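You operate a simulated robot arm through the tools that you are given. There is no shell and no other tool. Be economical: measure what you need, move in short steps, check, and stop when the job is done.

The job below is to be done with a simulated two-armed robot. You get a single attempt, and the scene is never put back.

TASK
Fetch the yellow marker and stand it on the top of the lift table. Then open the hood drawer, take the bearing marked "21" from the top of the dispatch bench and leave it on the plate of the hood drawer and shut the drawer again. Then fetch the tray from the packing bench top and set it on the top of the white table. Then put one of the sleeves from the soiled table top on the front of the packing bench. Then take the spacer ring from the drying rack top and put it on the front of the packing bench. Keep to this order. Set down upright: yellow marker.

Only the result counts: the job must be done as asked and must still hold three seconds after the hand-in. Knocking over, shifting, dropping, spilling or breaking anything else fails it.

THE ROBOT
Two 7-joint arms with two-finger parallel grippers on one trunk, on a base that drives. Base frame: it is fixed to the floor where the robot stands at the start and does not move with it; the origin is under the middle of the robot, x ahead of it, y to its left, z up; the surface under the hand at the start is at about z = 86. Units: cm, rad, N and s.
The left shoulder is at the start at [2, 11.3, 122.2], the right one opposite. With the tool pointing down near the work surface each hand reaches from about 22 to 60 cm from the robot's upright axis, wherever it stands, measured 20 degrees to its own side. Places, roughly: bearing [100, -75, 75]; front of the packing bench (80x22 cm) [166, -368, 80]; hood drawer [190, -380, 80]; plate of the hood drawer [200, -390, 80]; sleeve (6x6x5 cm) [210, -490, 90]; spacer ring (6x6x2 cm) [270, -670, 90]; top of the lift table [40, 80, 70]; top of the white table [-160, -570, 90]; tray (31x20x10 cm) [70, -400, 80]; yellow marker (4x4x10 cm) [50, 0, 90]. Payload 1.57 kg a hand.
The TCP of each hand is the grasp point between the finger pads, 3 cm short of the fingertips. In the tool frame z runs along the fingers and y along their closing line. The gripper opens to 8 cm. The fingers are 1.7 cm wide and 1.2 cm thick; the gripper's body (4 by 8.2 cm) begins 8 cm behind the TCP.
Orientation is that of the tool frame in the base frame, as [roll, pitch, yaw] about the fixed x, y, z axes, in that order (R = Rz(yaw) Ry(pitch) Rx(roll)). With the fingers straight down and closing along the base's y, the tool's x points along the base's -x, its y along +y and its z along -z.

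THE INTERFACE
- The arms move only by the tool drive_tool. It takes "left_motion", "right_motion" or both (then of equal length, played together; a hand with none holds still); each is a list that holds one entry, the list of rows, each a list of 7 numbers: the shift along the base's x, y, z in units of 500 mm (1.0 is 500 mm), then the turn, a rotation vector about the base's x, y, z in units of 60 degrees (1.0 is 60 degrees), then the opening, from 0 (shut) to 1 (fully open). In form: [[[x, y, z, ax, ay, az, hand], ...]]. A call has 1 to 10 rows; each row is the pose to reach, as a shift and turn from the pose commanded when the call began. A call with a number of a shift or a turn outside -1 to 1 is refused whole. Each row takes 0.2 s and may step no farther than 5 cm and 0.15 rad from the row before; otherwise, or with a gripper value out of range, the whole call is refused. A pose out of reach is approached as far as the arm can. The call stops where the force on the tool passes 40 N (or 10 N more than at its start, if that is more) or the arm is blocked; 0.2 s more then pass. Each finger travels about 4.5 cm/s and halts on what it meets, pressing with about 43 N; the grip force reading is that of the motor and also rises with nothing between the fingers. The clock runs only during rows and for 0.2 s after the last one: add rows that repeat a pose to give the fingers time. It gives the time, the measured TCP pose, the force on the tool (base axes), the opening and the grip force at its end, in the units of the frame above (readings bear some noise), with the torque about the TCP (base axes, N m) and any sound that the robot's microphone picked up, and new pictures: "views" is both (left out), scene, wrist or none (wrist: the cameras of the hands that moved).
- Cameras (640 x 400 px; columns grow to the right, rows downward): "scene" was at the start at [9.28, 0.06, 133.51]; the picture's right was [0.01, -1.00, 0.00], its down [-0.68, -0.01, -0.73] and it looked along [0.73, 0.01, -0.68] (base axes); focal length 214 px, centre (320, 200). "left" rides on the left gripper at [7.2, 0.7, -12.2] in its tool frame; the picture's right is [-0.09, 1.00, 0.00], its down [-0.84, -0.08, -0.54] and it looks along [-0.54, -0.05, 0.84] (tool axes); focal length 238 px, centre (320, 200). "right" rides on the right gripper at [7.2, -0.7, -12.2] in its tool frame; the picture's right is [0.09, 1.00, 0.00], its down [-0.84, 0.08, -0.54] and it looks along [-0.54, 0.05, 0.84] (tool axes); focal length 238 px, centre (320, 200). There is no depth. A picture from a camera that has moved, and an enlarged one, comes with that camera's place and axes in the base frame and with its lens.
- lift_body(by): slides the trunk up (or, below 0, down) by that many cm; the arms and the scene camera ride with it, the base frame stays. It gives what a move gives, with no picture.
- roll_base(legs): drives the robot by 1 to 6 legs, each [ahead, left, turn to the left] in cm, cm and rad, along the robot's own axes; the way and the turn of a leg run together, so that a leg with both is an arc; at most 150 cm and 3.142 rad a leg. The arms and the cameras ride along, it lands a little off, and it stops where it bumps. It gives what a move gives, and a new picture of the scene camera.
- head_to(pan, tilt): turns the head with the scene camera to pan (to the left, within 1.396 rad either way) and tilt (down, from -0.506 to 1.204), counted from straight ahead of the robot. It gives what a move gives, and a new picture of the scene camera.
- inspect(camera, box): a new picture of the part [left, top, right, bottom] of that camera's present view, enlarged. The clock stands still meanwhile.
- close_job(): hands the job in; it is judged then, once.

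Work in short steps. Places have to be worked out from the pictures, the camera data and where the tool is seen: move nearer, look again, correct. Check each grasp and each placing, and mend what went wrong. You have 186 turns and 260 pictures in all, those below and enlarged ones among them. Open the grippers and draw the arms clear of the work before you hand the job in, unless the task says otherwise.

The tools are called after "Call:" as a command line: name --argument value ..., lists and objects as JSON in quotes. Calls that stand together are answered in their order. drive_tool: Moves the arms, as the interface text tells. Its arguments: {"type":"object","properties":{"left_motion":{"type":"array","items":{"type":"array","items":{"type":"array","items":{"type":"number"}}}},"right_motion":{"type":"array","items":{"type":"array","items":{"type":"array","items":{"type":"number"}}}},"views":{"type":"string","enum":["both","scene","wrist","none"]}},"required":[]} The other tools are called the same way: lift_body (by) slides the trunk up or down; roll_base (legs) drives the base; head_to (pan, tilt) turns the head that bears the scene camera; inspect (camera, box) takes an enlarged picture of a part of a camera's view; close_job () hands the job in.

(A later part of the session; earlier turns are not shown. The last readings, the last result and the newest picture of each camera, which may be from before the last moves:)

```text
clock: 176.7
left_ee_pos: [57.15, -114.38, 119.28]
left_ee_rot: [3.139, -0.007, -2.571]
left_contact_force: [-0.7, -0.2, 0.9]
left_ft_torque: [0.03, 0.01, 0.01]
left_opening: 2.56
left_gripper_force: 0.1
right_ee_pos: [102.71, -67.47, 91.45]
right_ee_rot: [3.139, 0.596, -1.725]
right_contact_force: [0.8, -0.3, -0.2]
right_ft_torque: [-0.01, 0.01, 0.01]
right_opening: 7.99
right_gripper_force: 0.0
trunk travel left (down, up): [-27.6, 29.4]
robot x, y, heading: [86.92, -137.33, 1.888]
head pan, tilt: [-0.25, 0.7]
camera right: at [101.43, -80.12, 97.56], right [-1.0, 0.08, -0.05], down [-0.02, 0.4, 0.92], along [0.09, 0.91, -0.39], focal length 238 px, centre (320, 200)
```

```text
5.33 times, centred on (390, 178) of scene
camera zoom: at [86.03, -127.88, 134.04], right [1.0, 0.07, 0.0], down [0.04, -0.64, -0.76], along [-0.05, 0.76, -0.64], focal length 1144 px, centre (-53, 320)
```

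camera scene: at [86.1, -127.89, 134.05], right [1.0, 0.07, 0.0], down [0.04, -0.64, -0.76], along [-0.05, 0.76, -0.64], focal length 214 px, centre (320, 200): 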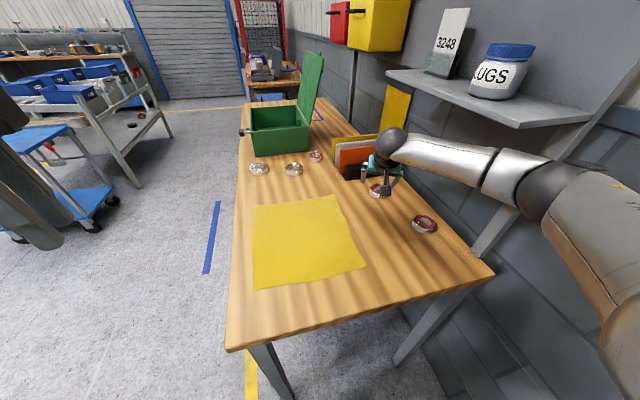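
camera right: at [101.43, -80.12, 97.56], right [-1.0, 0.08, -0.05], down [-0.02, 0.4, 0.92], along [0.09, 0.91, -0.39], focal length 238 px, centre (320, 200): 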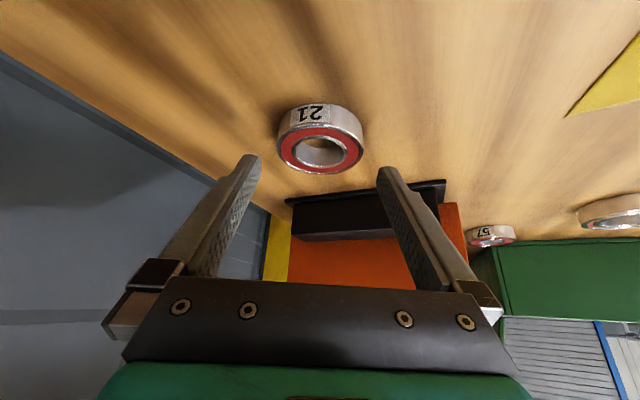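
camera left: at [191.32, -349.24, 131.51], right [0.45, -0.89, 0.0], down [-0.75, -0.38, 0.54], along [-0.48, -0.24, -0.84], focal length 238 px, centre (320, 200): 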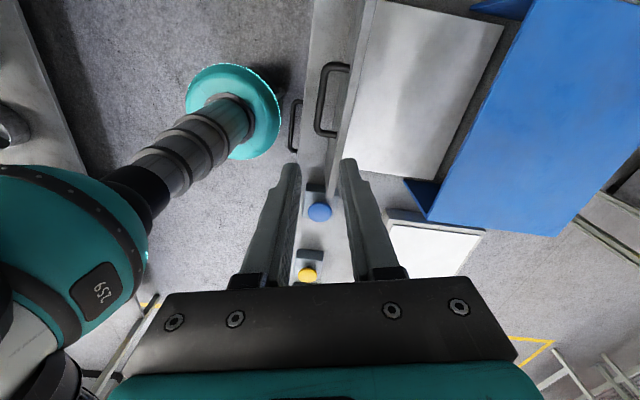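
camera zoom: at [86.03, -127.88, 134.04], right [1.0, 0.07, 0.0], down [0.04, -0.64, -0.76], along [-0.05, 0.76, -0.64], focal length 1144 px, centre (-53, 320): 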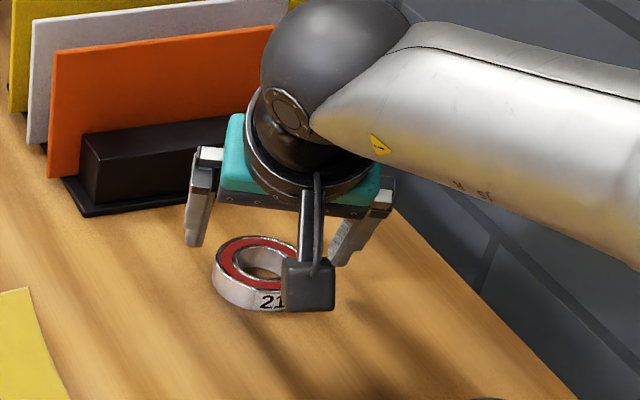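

Well centred. Descend 2.3 cm and close.

Call:
drive_tool --right_motion '[[[0, 0.002, -0.02, 0, 0, 0, 1], [0, 0.004, -0.034, 0, 0, 0, 1], [0, 0.006, -0.044, 0, 0, 0, 1], [0, 0.006, -0.044, 0, 0, 0, 0.5], [0, 0.006, -0.044, 0, 0, 0, 0.5], [0, 0.006, -0.044, 0, 0, 0, 0.5], [0, 0.006, -0.044, 0, 0, 0, 0.5]]]' --views "wrist"

```text
clock: 178.3
left_ee_pos: [57.11, -114.3, 119.3]
left_ee_rot: [3.139, -0.007, -2.571]
left_contact_force: [0.9, -0.1, -0.1]
left_ft_torque: [0.01, 0.01, 0.03]
left_opening: 2.52
left_gripper_force: 0.0
right_ee_pos: [102.79, -67.13, 89.35]
right_ee_rot: [-3.14, 0.592, -1.729]
right_contact_force: [0.3, 0.0, -0.4]
right_ft_torque: [0.04, -0.03, -0.01]
right_opening: 6.11
right_gripper_force: 40.2
trunk travel left (down, up): [-27.6, 29.4]
robot x, y, heading: [86.93, -137.49, 1.886]
head pan, tilt: [-0.25, 0.7]
camera right: at [101.51, -79.85, 95.4], right [-1.0, 0.08, -0.05], down [-0.02, 0.4, 0.92], along [0.09, 0.91, -0.39], focal length 238 px, centre (320, 200)
```

right: 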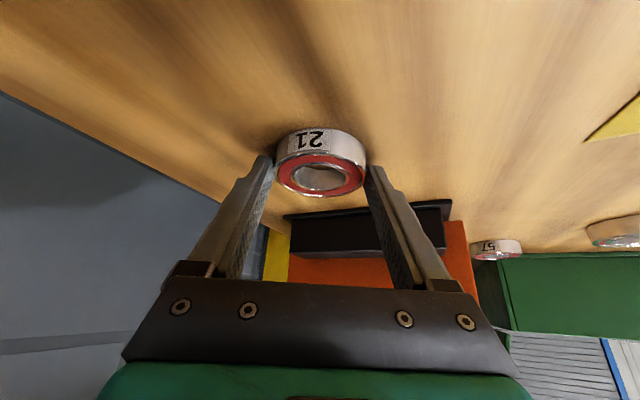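

Gripped at 6.1 cm. Lift a little and withdraw along the same way.

Call:
drive_tool --right_motion '[[[0, 0, 0.03, 0, 0, 0, 0.4], [0, 0, 0.08, 0, 0, 0, 0.4], [-0.03, -0.05, 0.12, 0, 0, 0, 0.4], [-0.08, -0.09, 0.17, 0, 0, 0, 0.4], [-0.13, -0.13, 0.22, 0, 0, 0, 0.4], [-0.18, -0.18, 0.28, 0, 0, 0, 0.4], [-0.23, -0.23, 0.34, 0, 0, 0, 0.4]]]' --views "both"

```text
clock: 179.9
left_ee_pos: [57.04, -114.32, 119.15]
left_ee_rot: [3.141, -0.005, -2.569]
left_contact_force: [-0.7, -0.4, -0.6]
left_ft_torque: [-0.01, -0.05, -0.02]
left_opening: 2.57
left_gripper_force: 0.1
right_ee_pos: [91.08, -78.42, 106.54]
right_ee_rot: [3.141, 0.596, -1.728]
right_contact_force: [0.1, -0.4, -2.9]
right_ft_torque: [-0.03, -0.01, -0.01]
right_opening: 6.09
right_gripper_force: 43.1
trunk travel left (down, up): [-27.6, 29.4]
robot x, y, heading: [87.07, -137.17, 1.889]
head pan, tilt: [-0.25, 0.7]
camera scene: at [85.86, -127.83, 134.1], right [1.0, 0.07, 0.0], down [0.04, -0.64, -0.76], along [-0.05, 0.76, -0.64], focal length 214 px, centre (320, 200)
camera right: at [89.75, -91.26, 112.56], right [-1.0, 0.08, -0.05], down [-0.02, 0.4, 0.92], along [0.09, 0.91, -0.39], focal length 238 px, centre (320, 200)
```

scene: 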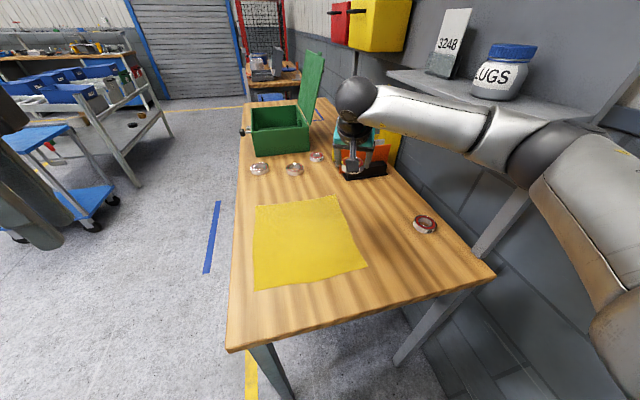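
right: 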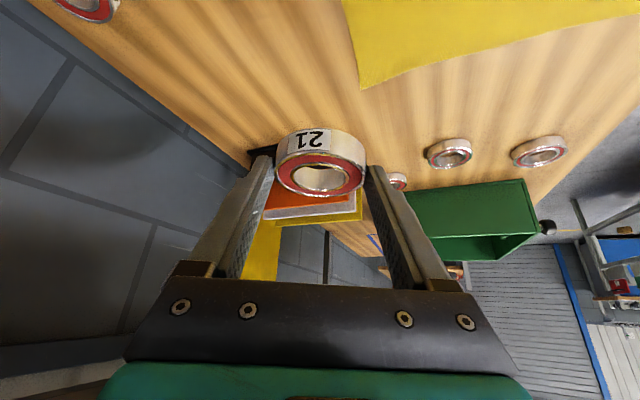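

The "21" bearing is held flat. I first move away from the shelf, then retract the hand toward the body.

Call:
roll_base --legs '[[-5, 12, 0], [-3, 30, 0]]'

Call:
drive_tool --right_motion '[[[0.02, -0.07, 0.04, 0, 0, 0, 0.4], [0.04, -0.14, 0.08, 0, 0, 0, 0.4], [0.06, -0.21, 0.12, 0, 0, 0, 0.4], [0.07, -0.28, 0.16, 0, 0, 0, 0.4]]]' --views "wrist"

```text
clock: 182.8
left_ee_pos: [20.11, -135.07, 119.14]
left_ee_rot: [3.137, -0.006, -2.57]
left_contact_force: [0.0, 0.6, 0.1]
left_ft_torque: [0.02, -0.01, 0.0]
left_opening: 2.58
left_gripper_force: 0.0
right_ee_pos: [54.03, -99.05, 106.31]
right_ee_rot: [-3.141, 0.595, -1.726]
right_contact_force: [0.5, 0.0, -2.1]
right_ft_torque: [-0.03, -0.01, -0.02]
right_opening: 6.08
right_gripper_force: 43.3
trunk travel left (down, up): [-27.6, 29.4]
robot x, y, heading: [49.78, -158.07, 1.888]
head pan, tilt: [-0.25, 0.7]
camera scene: at [48.91, -148.46, 134.05], right [1.0, 0.07, 0.0], down [0.04, -0.64, -0.77], along [-0.05, 0.76, -0.64], focal length 214 px, centre (320, 200)
```

scene: 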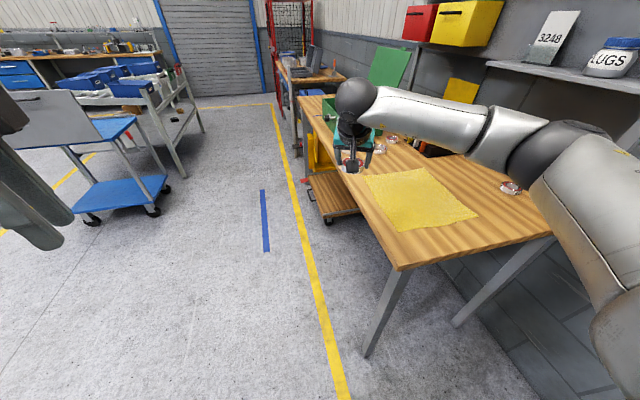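

```text
clock: 183.8
left_ee_pos: [20.09, -134.94, 119.19]
left_ee_rot: [3.138, -0.007, -2.568]
left_contact_force: [-0.2, -0.3, 0.7]
left_ft_torque: [0.01, 0.01, 0.0]
left_opening: 2.58
left_gripper_force: 0.0
right_ee_pos: [57.71, -113.21, 114.37]
right_ee_rot: [3.14, 0.596, -1.726]
right_contact_force: [-0.5, -0.6, -2.0]
right_ft_torque: [-0.05, 0.03, 0.02]
right_opening: 6.1
right_gripper_force: 42.9
trunk travel left (down, up): [-27.6, 29.4]
robot x, y, heading: [49.7, -157.65, 1.891]
head pan, tilt: [-0.25, 0.7]
camera right: at [56.35, -126.02, 120.44], right [-1.0, 0.08, -0.05], down [-0.02, 0.4, 0.92], along [0.09, 0.91, -0.39], focal length 238 px, centre (320, 200)
```

right: 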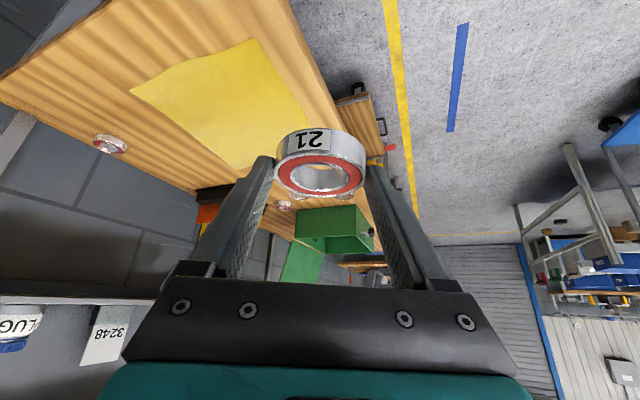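

Drive back: left out of the gap, turn round, down past the grey bench and into the packing aisle.

Call:
roll_base --legs '[[0, 140, 0], [2, 58, 0], [0, 0, -3.14], [150, 0, 0], [6, 150, 0], [6, 85, 0]]'

Call:
head_to --pan 0.35 --tilt 0.65

```text
refused: leg 5 is longer than a leg can be; nothing moved
```

```text
clock: 184.8
left_ee_pos: [20.13, -134.87, 119.29]
left_ee_rot: [3.139, -0.007, -2.57]
left_contact_force: [0.5, -0.2, 0.2]
left_ft_torque: [-0.02, -0.01, 0.01]
left_opening: 2.55
left_gripper_force: 0.0
right_ee_pos: [57.66, -113.24, 114.24]
right_ee_rot: [3.141, 0.593, -1.728]
right_contact_force: [0.0, 0.0, -2.6]
right_ft_torque: [-0.07, 0.04, 0.0]
right_opening: 6.08
right_gripper_force: 43.2
trunk travel left (down, up): [-27.6, 29.4]
robot x, y, heading: [49.94, -157.77, 1.894]
head pan, tilt: [0.351, 0.649]
camera scene: at [44.18, -150.09, 134.48], right [0.79, 0.62, 0.0], down [0.37, -0.48, -0.8], along [-0.49, 0.63, -0.6], focal length 214 px, centre (320, 200)
```

scene: 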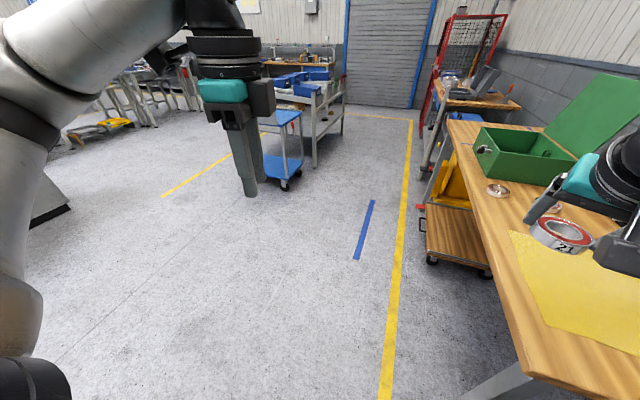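

Call:
roll_base --legs '[[0, 140, 0], [2, 58, 0], [0, 0, -3.14], [150, 0, 0], [6, 149, 0], [6, 85, 0]]'

```text
clock: 220.2
left_ee_pos: [163.65, -326.92, 119.19]
left_ee_rot: [3.139, -0.006, 0.562]
left_contact_force: [0.9, -0.5, -0.7]
left_ft_torque: [-0.01, 0.02, 0.02]
left_opening: 2.59
left_gripper_force: 0.1
right_ee_pos: [125.88, -348.13, 114.26]
right_ee_rot: [-3.141, 0.592, 1.404]
right_contact_force: [0.8, -0.3, -2.2]
right_ft_torque: [0.01, 0.01, -0.03]
right_opening: 6.09
right_gripper_force: 43.6
trunk travel left (down, up): [-27.6, 29.4]
robot x, y, heading: [134.17, -303.65, -1.265]
head pan, tilt: [0.351, 0.649]
camera scene: at [139.71, -311.52, 134.48], right [-0.79, -0.61, 0.0], down [-0.37, 0.48, -0.8], along [0.49, -0.63, -0.6], focal length 214 px, centre (320, 200)
```

scene: 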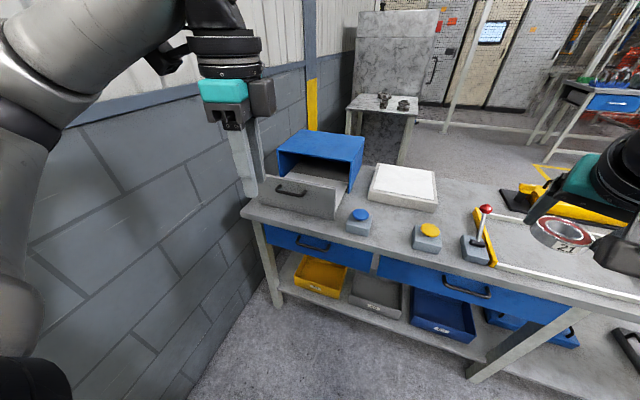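

Back at the packing bench, drawer still open. With the 35° tilt the wrist camera would foul the drawer front, so I turn the right hand to approach the plate from its open right side; I rotate it ~90° left now.

Call:
drive_tool --right_motion '[[[0, 0, 0, 0, 0, 0.14, 0.4], [0, 0, 0, 0, 0, 0.28, 0.4], [0, 0, 0, 0, 0, 0.42, 0.4], [0, 0, 0, 0, 0, 0.56, 0.4], [0, 0, 0, 0, 0, 0.7, 0.4], [0, 0, 0, 0, 0, 0.84, 0.4], [0, 0, 0, 0, 0, 0.98, 0.4]]]' --views "none"

Call:
drive_tool --right_motion '[[[0, 0, 0, 0, 0, 0.14, 0.4], [0, 0, 0, 0, 0, 0.28, 0.4], [0, 0, 0, 0, 0, 0.42, 0.4], [0, 0, 0, 0, 0, 0.56, 0.4]]]' --views "both"

```text
clock: 221.8
left_ee_pos: [163.48, -326.87, 119.18]
left_ee_rot: [3.138, -0.008, 0.562]
left_contact_force: [0.4, -0.2, 0.0]
left_ft_torque: [0.02, 0.01, 0.0]
left_opening: 2.6
left_gripper_force: 0.2
right_ee_pos: [125.94, -348.23, 114.38]
right_ee_rot: [3.139, 0.593, 2.432]
right_contact_force: [-0.3, -0.3, -2.1]
right_ft_torque: [0.0, 0.02, 0.0]
right_opening: 6.09
right_gripper_force: 43.1
trunk travel left (down, up): [-27.6, 29.4]
robot x, y, heading: [133.91, -303.85, -1.268]
head pan, tilt: [0.351, 0.649]
```

```text
clock: 222.8
left_ee_pos: [163.75, -326.73, 119.1]
left_ee_rot: [3.136, -0.006, 0.561]
left_contact_force: [0.7, -0.1, -0.1]
left_ft_torque: [-0.03, 0.02, 0.0]
left_opening: 2.55
left_gripper_force: 0.1
right_ee_pos: [124.74, -337.81, 123.62]
right_ee_rot: [3.136, 0.592, 2.955]
right_contact_force: [-0.3, 0.4, -2.6]
right_ft_torque: [0.04, 0.05, -0.01]
right_opening: 6.1
right_gripper_force: 43.6
right hand out of reach, approached as far as the arm can: row 2, 3, 4
trunk travel left (down, up): [-27.6, 29.4]
robot x, y, heading: [133.8, -303.52, -1.266]
head pan, tilt: [0.351, 0.649]
camera scene: at [139.84, -311.48, 134.49], right [-0.79, -0.61, 0.0], down [-0.37, 0.48, -0.8], along [0.49, -0.63, -0.61], focal length 214 px, centre (320, 200)
camera right: at [112.12, -336.26, 129.7], right [0.1, 0.99, -0.05], down [0.4, 0.0, 0.92], along [0.91, -0.11, -0.4], focal length 238 px, centre (320, 200)
```

scene: 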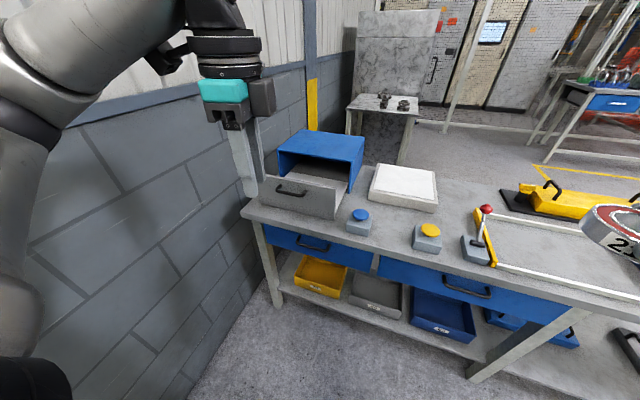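
right: 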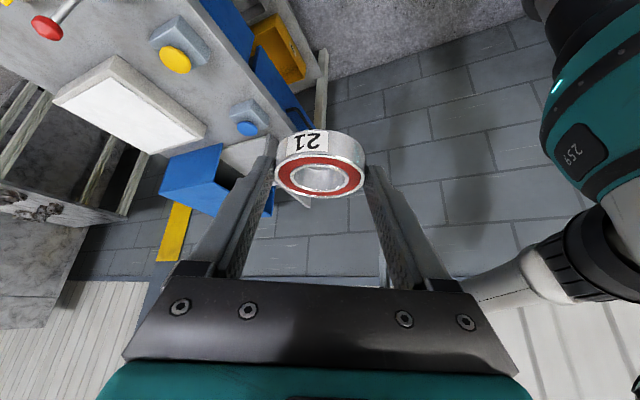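

The hand now points left-forward and still holds the bearing. Drive up to the drawer.

Call:
roll_base --legs '[[20, 13.5, 0], [11, 0, 0]]'

Call:
inspect --camera "scene" --box '[220, 160, 420, 310]'

```text
clock: 225.4
left_ee_pos: [185.9, -352.4, 119.12]
left_ee_rot: [3.141, -0.008, 0.561]
left_contact_force: [0.7, -0.2, 0.1]
left_ft_torque: [0.0, 0.0, -0.01]
left_opening: 2.56
left_gripper_force: 0.0
right_ee_pos: [146.93, -363.55, 123.46]
right_ee_rot: [3.133, 0.593, 2.95]
right_contact_force: [0.2, -0.5, -2.8]
right_ft_torque: [0.05, 0.03, 0.01]
right_opening: 6.09
right_gripper_force: 42.8
trunk travel left (down, up): [-27.6, 29.4]
robot x, y, heading: [156.44, -328.76, -1.266]
head pan, tilt: [0.351, 0.649]
camera scene: at [162.04, -337.09, 134.47], right [-0.79, -0.61, 0.0], down [-0.37, 0.48, -0.8], along [0.49, -0.63, -0.61], focal length 214 px, centre (320, 200)
```

scene: 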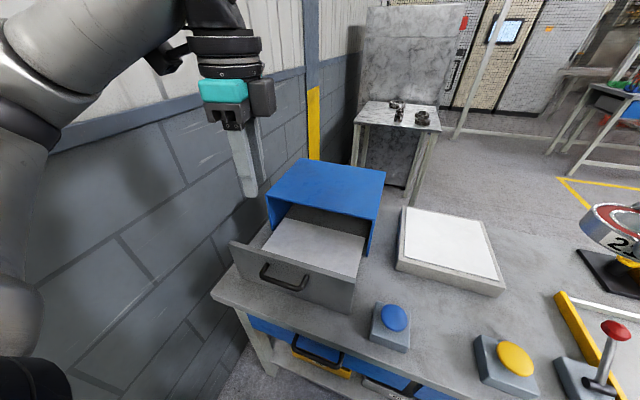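

```text
2.67 times, centred on (320, 235) of scene
camera zoom: at [162.04, -337.09, 134.47], right [-0.79, -0.61, 0.0], down [-0.37, 0.48, -0.8], along [0.49, -0.63, -0.61], focal length 572 px, centre (320, 107)
```

zoom: 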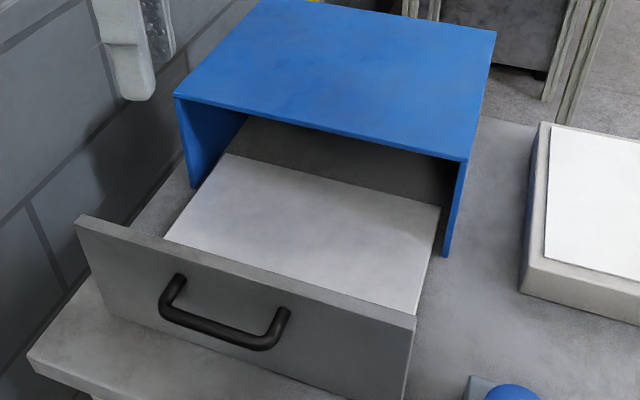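

Plate spans about f 397–414; I choose the spot (182, -368). First the left hand goes up and back, and the right hand comes over the plate at z≈112.

Call:
drive_tool --left_motion '[[[-0.02, 0.05, 0.06, 0, 0, 0, 0.32], [-0.03, 0.1, 0.12, 0, 0, 0, 0.32], [-0.04, 0.12, 0.18, 0, 0, 0, 0.32], [-0.04, 0.12, 0.2, 0, 0, 0, 0.32], [-0.04, 0.12, 0.2, 0, 0, 0, 0.32], [-0.04, 0.12, 0.2, 0, 0, 0, 0.32], [-0.04, 0.12, 0.2, 0, 0, 0, 0.32], [-0.04, 0.12, 0.2, 0, 0, 0, 0.32]]]' --right_motion '[[[0.05, -0.01, -0.03, 0, 0, 0, 0.4], [0.13, -0.02, -0.06, 0, 0, 0, 0.4], [0.21, -0.03, -0.09, 0, 0, 0, 0.4], [0.3, -0.04, -0.11, 0, 0, 0, 0.4], [0.39, -0.05, -0.13, 0, 0, 0, 0.4], [0.48, -0.06, -0.16, 0, 0, 0, 0.4], [0.57, -0.07, -0.19, 0, 0, 0, 0.4], [0.65, -0.08, -0.22, 0, 0, 0, 0.4]]]'

```text
clock: 227.2
left_ee_pos: [184.02, -346.25, 129.26]
left_ee_rot: [3.139, -0.004, 0.56]
left_contact_force: [0.8, 0.2, -0.6]
left_ft_torque: [0.0, 0.01, 0.0]
left_opening: 2.55
left_gripper_force: 0.0
right_ee_pos: [179.62, -367.62, 112.64]
right_ee_rot: [3.134, 0.593, 2.955]
right_contact_force: [0.5, -0.3, -3.1]
right_ft_torque: [0.02, 0.05, -0.01]
right_opening: 6.09
right_gripper_force: 43.3
trunk travel left (down, up): [-27.6, 29.4]
robot x, y, heading: [156.27, -329.12, -1.266]
head pan, tilt: [0.351, 0.649]
camera scene: at [162.09, -336.97, 134.48], right [-0.79, -0.61, 0.0], down [-0.37, 0.48, -0.8], along [0.49, -0.63, -0.61], focal length 214 px, centre (320, 200)
camera right: at [166.85, -365.87, 118.74], right [0.11, 0.99, -0.05], down [0.4, 0.0, 0.92], along [0.91, -0.12, -0.4], focal length 238 px, centre (320, 200)
camera left: at [190.38, -343.12, 141.53], right [0.45, -0.89, 0.0], down [-0.75, -0.38, 0.54], along [-0.48, -0.24, -0.84], focal length 238 px, centre (320, 200)
```

scene: 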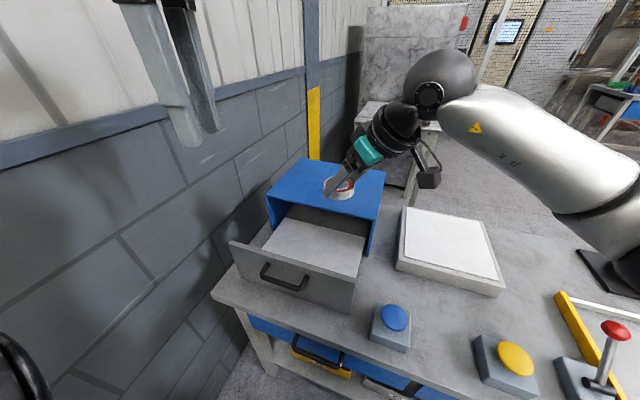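
right: 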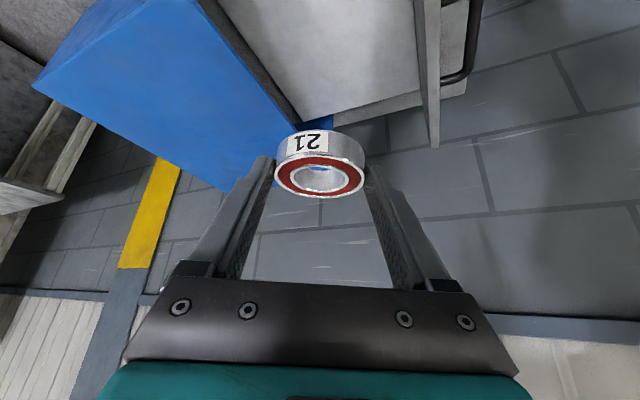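
left: 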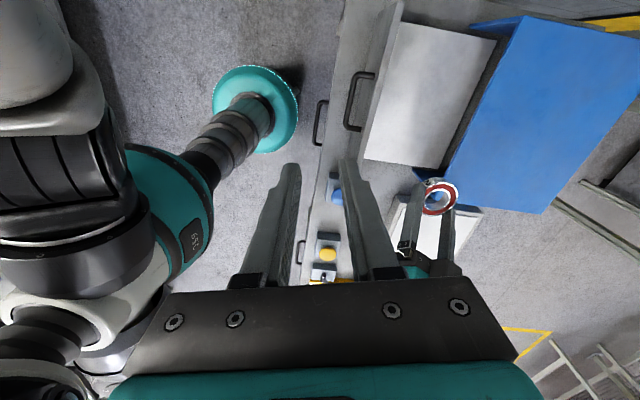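

The bearing is over the plate (f≈405). I shift 1.5 cm left and descend to ~5 cm above the plate.

Call:
drive_tool --right_motion '[[[0.03, 0.006, -0.07, 0, 0, 0, 0.4], [0.03, 0.006, -0.15, 0, 0, 0, 0.4], [0.03, 0.006, -0.23, 0, 0, 0, 0.4], [0.03, 0.006, -0.31, 0, 0, 0, 0.4], [0.03, 0.006, -0.38, 0, 0, 0, 0.4], [0.03, 0.006, -0.43, 0, 0, 0, 0.4]]]'

Call:
inspect --camera "scene" --box '[240, 150, 440, 310]'

```text
clock: 228.6
left_ee_pos: [184.0, -346.28, 129.29]
left_ee_rot: [3.14, -0.007, 0.56]
left_contact_force: [-0.8, -0.6, 0.0]
left_ft_torque: [-0.02, -0.01, 0.0]
left_opening: 2.57
left_gripper_force: 0.1
right_ee_pos: [181.03, -367.04, 91.01]
right_ee_rot: [3.132, 0.594, 2.952]
right_contact_force: [-1.0, -0.3, -3.1]
right_ft_torque: [0.02, 0.04, -0.02]
right_opening: 6.08
right_gripper_force: 43.1
trunk travel left (down, up): [-27.6, 29.4]
robot x, y, heading: [156.64, -329.24, -1.267]
head pan, tilt: [0.351, 0.649]
camera scene: at [162.02, -336.97, 134.48], right [-0.79, -0.61, 0.0], down [-0.37, 0.48, -0.8], along [0.49, -0.63, -0.6], focal length 214 px, centre (320, 200)
camera right: at [168.32, -365.35, 97.14], right [0.11, 0.99, -0.04], down [0.4, 0.0, 0.92], along [0.91, -0.12, -0.39], focal length 238 px, centre (320, 200)
```

scene: 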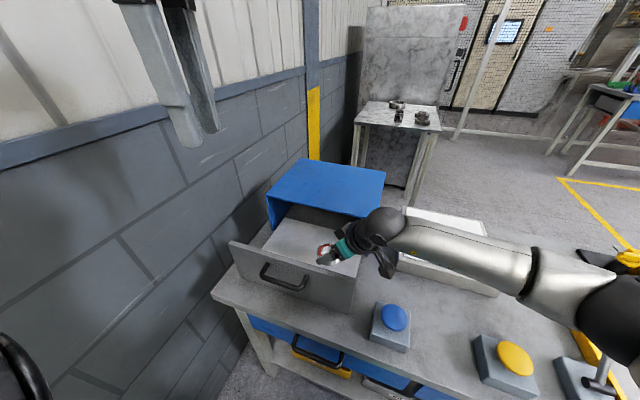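
right: 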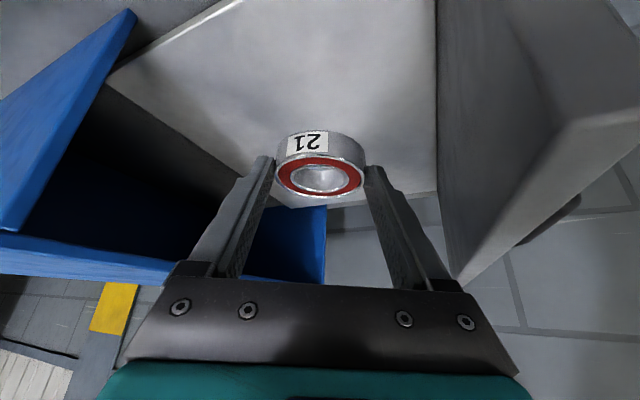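

```text
2.50 times, centred on (340, 230) of scene
camera zoom: at [162.02, -336.97, 134.48], right [-0.79, -0.61, 0.0], down [-0.37, 0.48, -0.8], along [0.49, -0.63, -0.6], focal length 536 px, centre (270, 125)
```

zoom: 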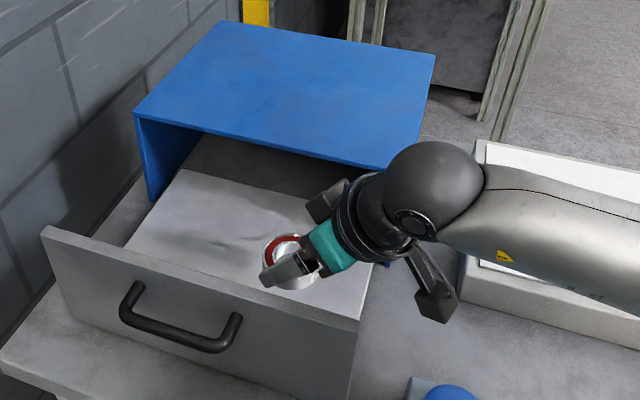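

Looks right. Descend 3 cm more then step to contact.

Call:
drive_tool --right_motion '[[[0, 0, -0.03, 0, 0, 0, 0.4], [0, 0, -0.05, 0, 0, 0, 0.4], [0, 0, -0.06, 0, 0, 0, 0.4], [0, 0, -0.066, 0, 0, 0, 0.4]]]' --views "wrist"

```text
clock: 229.6
left_ee_pos: [183.91, -346.45, 129.24]
left_ee_rot: [3.137, -0.006, 0.559]
left_contact_force: [-0.2, 0.1, -0.5]
left_ft_torque: [-0.03, 0.02, -0.02]
left_opening: 2.55
left_gripper_force: 0.0
right_ee_pos: [181.02, -367.07, 87.69]
right_ee_rot: [3.135, 0.594, 2.952]
right_contact_force: [0.6, 0.0, -1.3]
right_ft_torque: [0.01, 0.05, -0.03]
right_opening: 6.09
right_gripper_force: 43.9
trunk travel left (down, up): [-27.6, 29.4]
robot x, y, heading: [156.63, -329.13, -1.264]
head pan, tilt: [0.351, 0.649]
camera right: at [168.28, -365.42, 93.83], right [0.11, 0.99, -0.04], down [0.4, 0.0, 0.92], along [0.91, -0.12, -0.39], focal length 238 px, centre (320, 200)
```

right: 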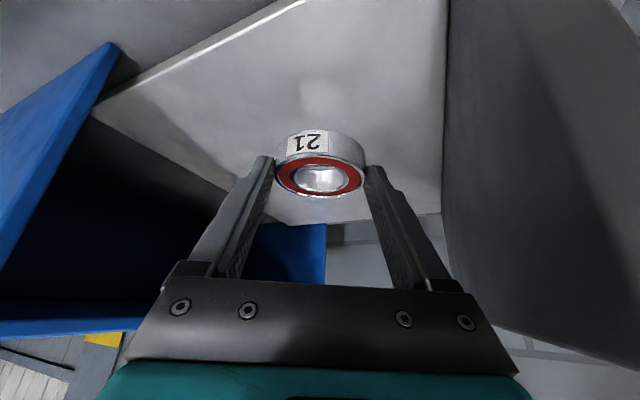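

Call:
drive_tool --right_motion '[[[0, 0, -0.006, 0, 0, 0, 0.4], [0, 0, -0.012, 0, 0, 0, 0.4], [0, 0, -0.018, 0, 0, 0, 0.4], [0, 0, -0.024, 0, 0, 0, 0.4]]]' --views "none"

```text
clock: 230.6
left_ee_pos: [183.79, -346.28, 129.26]
left_ee_rot: [3.138, -0.006, 0.56]
left_contact_force: [-0.6, -0.4, 0.7]
left_ft_torque: [-0.03, 0.0, 0.01]
left_opening: 2.53
left_gripper_force: 0.1
right_ee_pos: [180.9, -367.22, 86.46]
right_ee_rot: [3.135, 0.594, 2.953]
right_contact_force: [0.4, -0.4, -1.4]
right_ft_torque: [0.04, 0.06, -0.01]
right_opening: 6.09
right_gripper_force: 43.0
trunk travel left (down, up): [-27.6, 29.4]
robot x, y, heading: [156.59, -328.9, -1.263]
head pan, tilt: [0.351, 0.649]
```

Call:
drive_tool --right_motion '[[[0, 0, -0.005, 0, 0, 0, 0.4], [0, 0, -0.01, 0, 0, 0, 0.4], [0, 0, -0.015, 0, 0, 0, 0.4]]]' --views "wrist"

```text
clock: 231.4
left_ee_pos: [183.97, -346.43, 129.27]
left_ee_rot: [3.138, -0.006, 0.561]
left_contact_force: [-0.1, -0.2, -0.1]
left_ft_torque: [-0.02, -0.01, -0.01]
left_opening: 2.54
left_gripper_force: 0.1
right_ee_pos: [180.92, -367.0, 85.84]
right_ee_rot: [3.135, 0.594, 2.952]
right_contact_force: [-0.2, -0.6, -2.3]
right_ft_torque: [0.02, 0.07, -0.01]
right_opening: 6.08
right_gripper_force: 42.8
trunk travel left (down, up): [-27.6, 29.4]
robot x, y, heading: [156.1, -328.81, -1.263]
head pan, tilt: [0.351, 0.649]
camera right: at [168.27, -365.44, 91.87], right [0.11, 0.99, -0.04], down [0.4, 0.0, 0.92], along [0.91, -0.12, -0.4], focal length 238 px, centre (320, 200)
```

right: 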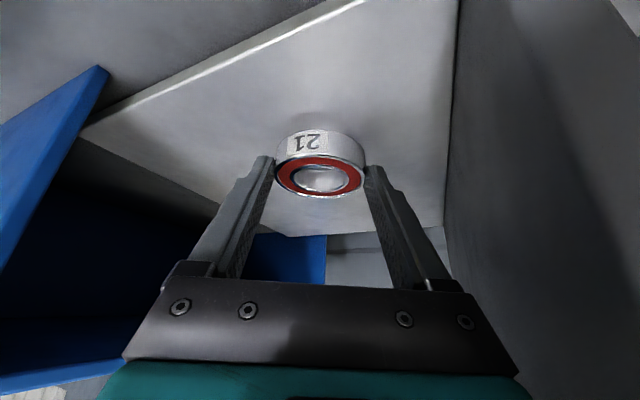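

Call:
drive_tool --right_motion '[[[0, 0, -0.005, 0, 0, 0, 0.4], [0, 0, -0.01, 0, 0, 0, 0.4], [0, 0, -0.015, 0, 0, 0, 0.4], [0, 0, -0.02, 0, 0, 0, 0.4]]]' --views "none"

```text
clock: 232.4
left_ee_pos: [183.79, -346.4, 129.16]
left_ee_rot: [3.137, -0.007, 0.56]
left_contact_force: [0.2, 0.1, -0.3]
left_ft_torque: [-0.01, -0.01, -0.01]
left_opening: 2.57
left_gripper_force: 0.0
right_ee_pos: [180.99, -367.08, 84.93]
right_ee_rot: [3.134, 0.597, 2.953]
right_contact_force: [-0.9, 0.3, 6.2]
right_ft_torque: [-0.26, -0.04, -0.07]
right_opening: 6.08
right_gripper_force: 43.3
trunk travel left (down, up): [-27.6, 29.4]
robot x, y, heading: [156.54, -329.32, -1.265]
head pan, tilt: [0.351, 0.649]
```

Contact (plate ≈ 81.6). Release.

Call:
drive_tool --right_motion '[[[0, 0, -0.001, 0, 0, 0, 0.75], [0, 0, -0.001, 0, 0, 0, 0.85], [0, 0, -0.001, 0, 0, 0, 0.92], [0, 0, -0.001, 0, 0, 0, 0.95]]]' --views "wrist"

```text
clock: 233.4
left_ee_pos: [183.99, -346.48, 129.21]
left_ee_rot: [3.138, -0.009, 0.56]
left_contact_force: [0.2, 0.2, -0.1]
left_ft_torque: [0.01, 0.03, 0.01]
left_opening: 2.57
left_gripper_force: 0.0
right_ee_pos: [181.0, -367.07, 84.77]
right_ee_rot: [3.134, 0.594, 2.954]
right_contact_force: [-0.2, -0.7, -0.3]
right_ft_torque: [-0.01, 0.02, 0.0]
right_opening: 7.6
right_gripper_force: 0.0
trunk travel left (down, up): [-27.6, 29.4]
robot x, y, heading: [156.66, -329.16, -1.265]
head pan, tilt: [0.351, 0.649]
camera right: at [168.28, -365.42, 90.84], right [0.11, 0.99, -0.05], down [0.4, 0.0, 0.92], along [0.91, -0.12, -0.39], focal length 238 px, centre (320, 200)
```

right: 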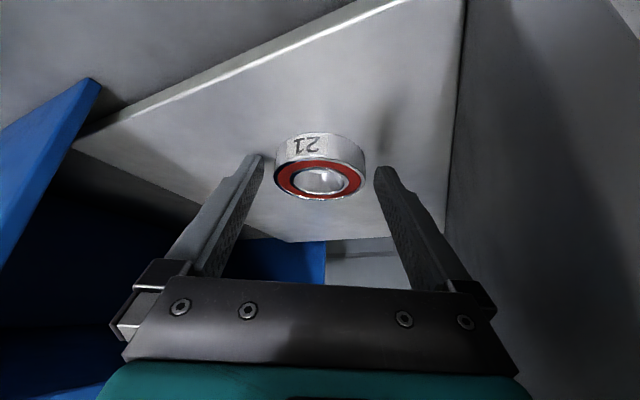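

Bearing lies flat on the plate. Withdraw the right hand up and back to the right.

Call:
drive_tool --right_motion '[[[-0.01, 0, 0.06, 0, 0, 0, 0.95], [-0.02, 0, 0.14, 0, 0, 0, 0.95], [-0.04, 0.01, 0.22, 0, 0, 0, 0.95], [-0.06, 0.01, 0.31, 0, 0, 0, 0.95], [-0.08, 0.02, 0.4, 0, 0, 0, 0.95], [-0.14, 0.03, 0.46, 0, 0, 0, 0.95], [-0.22, 0.04, 0.5, 0, 0, 0, 0.95], [-0.31, 0.05, 0.54, 0, 0, 0, 0.95], [-0.4, 0.06, 0.56, 0, 0, 0, 0.95], [-0.49, 0.07, 0.58, 0, 0, 0, 0.95]]]' --views "scene"

Call:
inspect --camera "scene" --box '[220, 160, 420, 310]'

```text
clock: 235.6
left_ee_pos: [183.81, -346.28, 129.21]
left_ee_rot: [3.139, -0.008, 0.561]
left_contact_force: [0.7, 0.6, 0.0]
left_ft_torque: [0.03, 0.04, 0.02]
left_opening: 2.55
left_gripper_force: 0.1
right_ee_pos: [156.29, -363.42, 113.88]
right_ee_rot: [3.135, 0.594, 2.955]
right_contact_force: [-0.1, 0.8, -0.3]
right_ft_torque: [-0.02, 0.02, 0.02]
right_opening: 7.63
right_gripper_force: 0.2
trunk travel left (down, up): [-27.6, 29.4]
robot x, y, heading: [156.18, -328.78, -1.265]
head pan, tilt: [0.351, 0.649]
camera scene: at [161.91, -336.91, 134.49], right [-0.79, -0.61, 0.0], down [-0.37, 0.48, -0.8], along [0.49, -0.63, -0.6], focal length 214 px, centre (320, 200)
```

scene: 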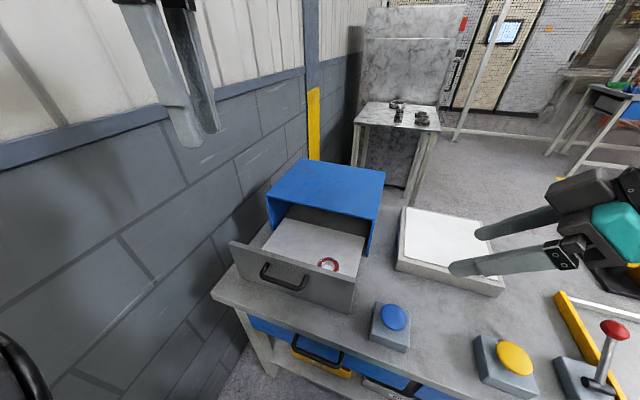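

```text
2.67 times, centred on (320, 235) of scene
camera zoom: at [161.91, -336.91, 134.49], right [-0.79, -0.61, 0.0], down [-0.37, 0.48, -0.8], along [0.49, -0.63, -0.6], focal length 572 px, centre (320, 107)
```

zoom: 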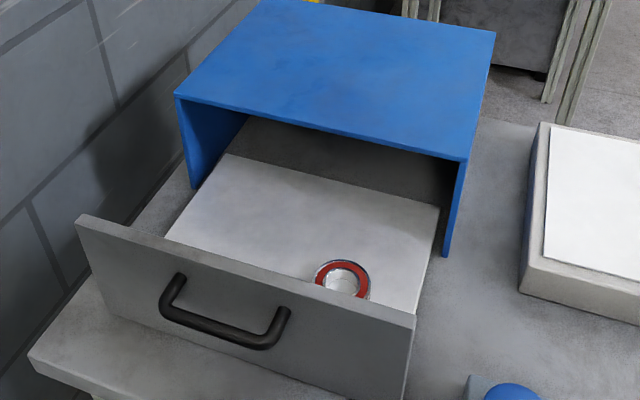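

The bearing lies on the plate. To shut, I bring the left hand back over the bar as before.

Call:
drive_tool --left_motion '[[[0.005, -0.03, -0.04, 0, 0, -0.06, 0.33], [0.01, -0.06, -0.1, 0, 0, -0.12, 0.33], [0.015, -0.09, -0.17, 0, 0, -0.18, 0.33], [0.021, -0.123, -0.25, 0, 0, -0.239, 0.33], [0.021, -0.123, -0.34, 0, 0, -0.239, 0.33], [0.021, -0.123, -0.43, 0, 0, -0.239, 0.33], [0.021, -0.123, -0.52, 0, 0, -0.239, 0.33], [0.021, -0.123, -0.6, 0, 0, -0.239, 0.33], [0.021, -0.123, -0.64, 0, 0, -0.239, 0.33]]]' --views "both"

```text
clock: 237.6
left_ee_pos: [184.86, -352.47, 97.24]
left_ee_rot: [3.137, -0.007, 0.309]
left_contact_force: [0.1, 0.6, 0.9]
left_ft_torque: [0.01, 0.0, 0.01]
left_opening: 2.63
left_gripper_force: 0.1
right_ee_pos: [156.36, -363.54, 114.01]
right_ee_rot: [3.135, 0.593, 2.954]
right_contact_force: [-0.7, 0.0, -0.8]
right_ft_torque: [0.0, 0.0, 0.0]
right_opening: 7.58
right_gripper_force: 0.0
trunk travel left (down, up): [-27.6, 29.4]
robot x, y, heading: [156.4, -329.46, -1.264]
head pan, tilt: [0.351, 0.649]
camera scene: at [162.01, -336.95, 134.48], right [-0.79, -0.61, 0.0], down [-0.37, 0.48, -0.8], along [0.49, -0.63, -0.6], focal length 214 px, centre (320, 200)
camera left: at [191.87, -350.93, 109.47], right [0.22, -0.98, 0.0], down [-0.82, -0.18, 0.54], along [-0.52, -0.12, -0.84], focal length 238 px, centre (320, 200)
```

scene: 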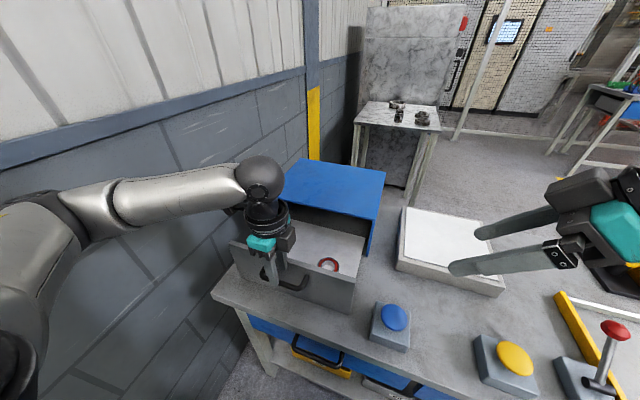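
left: 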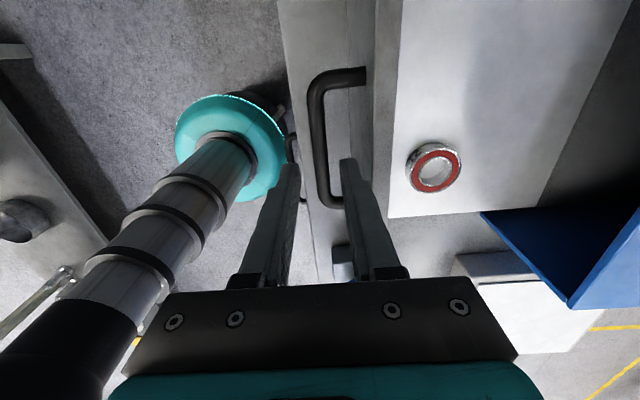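

Aligned with the bar; descend and grip.

Call:
drive_tool --left_motion '[[[0, 0, -0.05, 0, 0, 0, 0.33], [0, 0, -0.1, 0, 0, 0, 0.33], [0, 0, -0.12, 0, 0, 0, 0.33], [0, 0, -0.12, 0, 0, 0, 0], [0, 0, -0.12, 0, 0, 0, 0], [0, 0, -0.12, 0, 0, 0, 0]]]' --views "none"

Call:
drive_tool --left_motion '[[[0.006, -0.018, 0, 0, 0, 0, 0], [0.016, -0.05, 0, 0, 0, 0, 0], [0.028, -0.087, 0, 0, 0, 0, 0], [0.04, -0.126, 0, 0, 0, 0, 0], [0.052, -0.165, 0, 0, 0, 0, 0], [0.065, -0.204, 0, 0, 0, 0, 0], [0.077, -0.243, 0, 0, 0, 0, 0], [0.09, -0.282, 0, 0, 0, 0, 0], [0.102, -0.32, 0, 0, 0, 0, 0], [0.11, -0.345, 0, 0, 0, 0, 0]]]' --views "scene"

```text
clock: 239.0
left_ee_pos: [184.95, -352.43, 91.2]
left_ee_rot: [3.138, -0.007, 0.312]
left_contact_force: [-0.1, -1.1, -2.7]
left_ft_torque: [-0.08, 0.01, 0.13]
left_opening: 1.24
left_gripper_force: 29.3
right_ee_pos: [156.34, -363.53, 113.99]
right_ee_rot: [3.136, 0.593, 2.951]
right_contact_force: [-0.4, 0.5, 0.4]
right_ft_torque: [0.01, 0.02, -0.01]
right_opening: 7.61
right_gripper_force: 0.1
trunk travel left (down, up): [-27.6, 29.4]
robot x, y, heading: [156.4, -328.77, -1.267]
head pan, tilt: [0.351, 0.649]
```

```text
clock: 241.2
left_ee_pos: [190.51, -369.8, 91.12]
left_ee_rot: [3.14, -0.006, 0.31]
left_contact_force: [-0.3, 0.0, -10.6]
left_ft_torque: [0.13, -0.2, 0.16]
left_opening: 1.18
left_gripper_force: 29.1
right_ee_pos: [156.55, -363.54, 114.0]
right_ee_rot: [3.133, 0.594, 2.951]
right_contact_force: [-0.1, -0.1, -0.6]
right_ft_torque: [-0.01, -0.04, 0.0]
right_opening: 7.59
right_gripper_force: 0.1
trunk travel left (down, up): [-27.6, 29.4]
robot x, y, heading: [156.44, -329.04, -1.269]
head pan, tilt: [0.351, 0.649]
camera scene: at [162.06, -337.03, 134.47], right [-0.79, -0.61, 0.0], down [-0.37, 0.48, -0.8], along [0.49, -0.63, -0.61], focal length 214 px, centre (320, 200)
```

scene: 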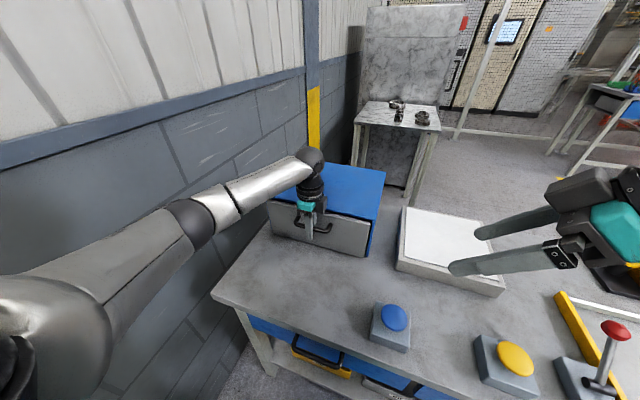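

Nearly shut; push the last centimetre gently.

Call:
drive_tool --left_motion '[[[0.002, -0.006, 0, 0, 0, 0, 0], [0.004, -0.012, 0, 0, 0, 0, 0], [0.006, -0.018, 0, 0, 0, 0, 0], [0.008, -0.024, 0, 0, 0, 0, 0], [0.008, -0.026, 0, 0, 0, 0, 0]]]' --views "none"

Call:
inspect --camera "scene" --box '[240, 150, 400, 270]'

```text
clock: 242.4
left_ee_pos: [190.84, -370.72, 91.16]
left_ee_rot: [-3.137, -0.01, 0.311]
left_contact_force: [-6.1, 22.9, -9.1]
left_ft_torque: [-0.28, 0.55, 0.28]
left_opening: 1.2
left_gripper_force: 28.9
right_ee_pos: [156.34, -363.27, 113.98]
right_ee_rot: [3.135, 0.594, 2.954]
right_contact_force: [0.2, -0.9, 0.0]
right_ft_torque: [0.04, 0.01, 0.01]
right_opening: 7.59
right_gripper_force: 0.2
trunk travel left (down, up): [-27.6, 29.4]
robot x, y, heading: [156.46, -329.07, -1.265]
head pan, tilt: [0.351, 0.649]
```

```text
3.33 times, centred on (320, 210) of scene
camera zoom: at [161.98, -336.71, 134.5], right [-0.79, -0.61, 0.0], down [-0.37, 0.48, -0.8], along [0.49, -0.63, -0.6], focal length 715 px, centre (320, 167)
```

zoom: 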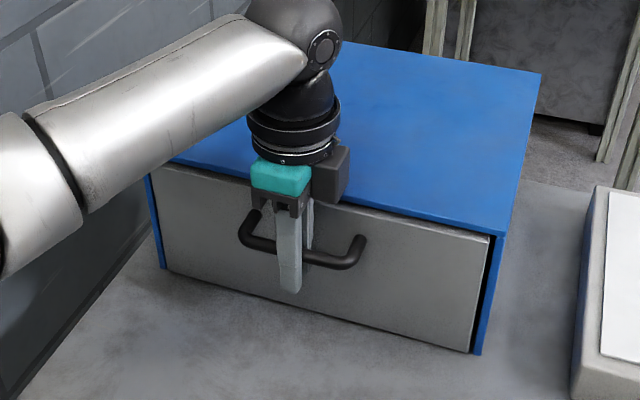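

Shut to the stop (23 N reaction, same position as before opening). Release and rise.

Call:
drive_tool --left_motion '[[[-0.001, 0.003, 0, 0, 0, 0, 0.32], [-0.001, 0.003, 0, 0, 0, 0, 0.32], [-0.001, 0.003, 0.07, 0, 0, 0, 0.32], [-0.001, 0.003, 0.15, 0, 0, 0, 0.32], [-0.001, 0.003, 0.23, 0, 0, 0, 0.32], [-0.03, 0.06, 0.29, 0, 0, 0, 0.32], [-0.06, 0.13, 0.35, 0, 0, 0, 0.32], [-0.09, 0.2, 0.41, 0, 0, 0, 0.32], [-0.11, 0.28, 0.46, 0, 0, 0, 0.32], [-0.12, 0.36, 0.5, 0, 0, 0, 0.32]]]' --views "scene"

```text
clock: 244.6
left_ee_pos: [184.86, -352.86, 116.26]
left_ee_rot: [3.139, -0.007, 0.31]
left_contact_force: [-0.7, -0.5, -0.2]
left_ft_torque: [-0.02, 0.02, 0.04]
left_opening: 2.57
left_gripper_force: 0.1
right_ee_pos: [156.39, -363.46, 113.95]
right_ee_rot: [3.136, 0.592, 2.951]
right_contact_force: [-0.3, 0.0, 0.1]
right_ft_torque: [0.02, 0.03, 0.02]
right_opening: 7.6
right_gripper_force: 0.0
trunk travel left (down, up): [-27.6, 29.4]
robot x, y, heading: [156.5, -328.67, -1.266]
head pan, tilt: [0.351, 0.649]
camera scene: at [162.0, -336.88, 134.49], right [-0.79, -0.61, 0.0], down [-0.37, 0.48, -0.8], along [0.49, -0.63, -0.6], focal length 214 px, centre (320, 200)
```

scene: 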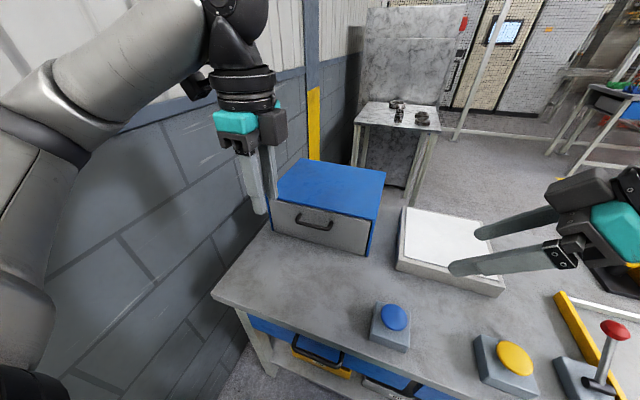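

Drawer shut. Next the tray: back off and sidle right along the bench.

Call:
roll_base --legs '[[-25, 0, 0], [0, -104, 0]]'

Call:
head_to --pan 0.0 --tilt 0.65

```text
clock: 251.3
left_ee_pos: [78.66, -359.96, 116.3]
left_ee_rot: [3.139, -0.007, 0.306]
left_contact_force: [-0.4, -0.4, -0.8]
left_ft_torque: [0.01, -0.01, -0.01]
left_opening: 2.55
left_gripper_force: 0.0
right_ee_pos: [50.21, -370.37, 113.95]
right_ee_rot: [3.134, 0.594, 2.948]
right_contact_force: [-1.1, -0.2, 0.3]
right_ft_torque: [0.0, -0.01, 0.0]
right_opening: 7.6
right_gripper_force: 0.1
trunk travel left (down, up): [-27.6, 29.4]
robot x, y, heading: [50.27, -335.87, -1.263]
head pan, tilt: [0.351, 0.649]
camera scene: at [55.81, -343.88, 134.48], right [-0.79, -0.61, 0.0], down [-0.37, 0.48, -0.8], along [0.48, -0.63, -0.6], focal length 214 px, centre (320, 200)
```

scene: 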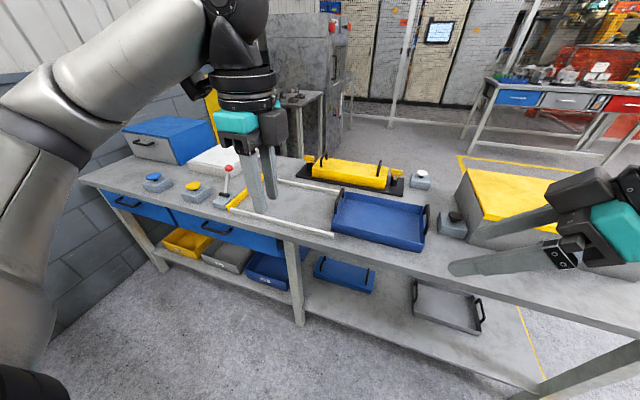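

```text
clock: 252.2
left_ee_pos: [78.59, -359.95, 116.26]
left_ee_rot: [3.139, -0.007, 0.306]
left_contact_force: [-0.4, -0.2, 0.0]
left_ft_torque: [0.01, 0.01, 0.01]
left_opening: 2.56
left_gripper_force: 0.0
right_ee_pos: [50.22, -370.3, 113.91]
right_ee_rot: [3.135, 0.593, 2.95]
right_contact_force: [-0.3, 0.5, -0.3]
right_ft_torque: [0.01, -0.05, 0.04]
right_opening: 7.61
right_gripper_force: 0.0
trunk travel left (down, up): [-27.6, 29.4]
robot x, y, heading: [50.34, -335.49, -1.266]
head pan, tilt: [0.0, 0.649]
camera scene: at [53.16, -345.26, 134.48], right [-0.95, -0.3, 0.0], down [-0.18, 0.58, -0.8], along [0.24, -0.76, -0.6], focal length 214 px, centre (320, 200)
```

scene: 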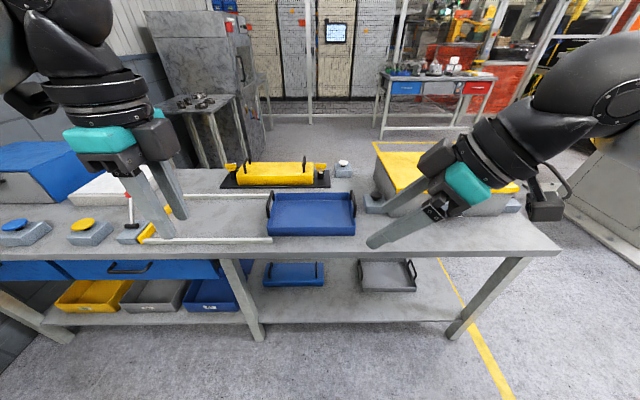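

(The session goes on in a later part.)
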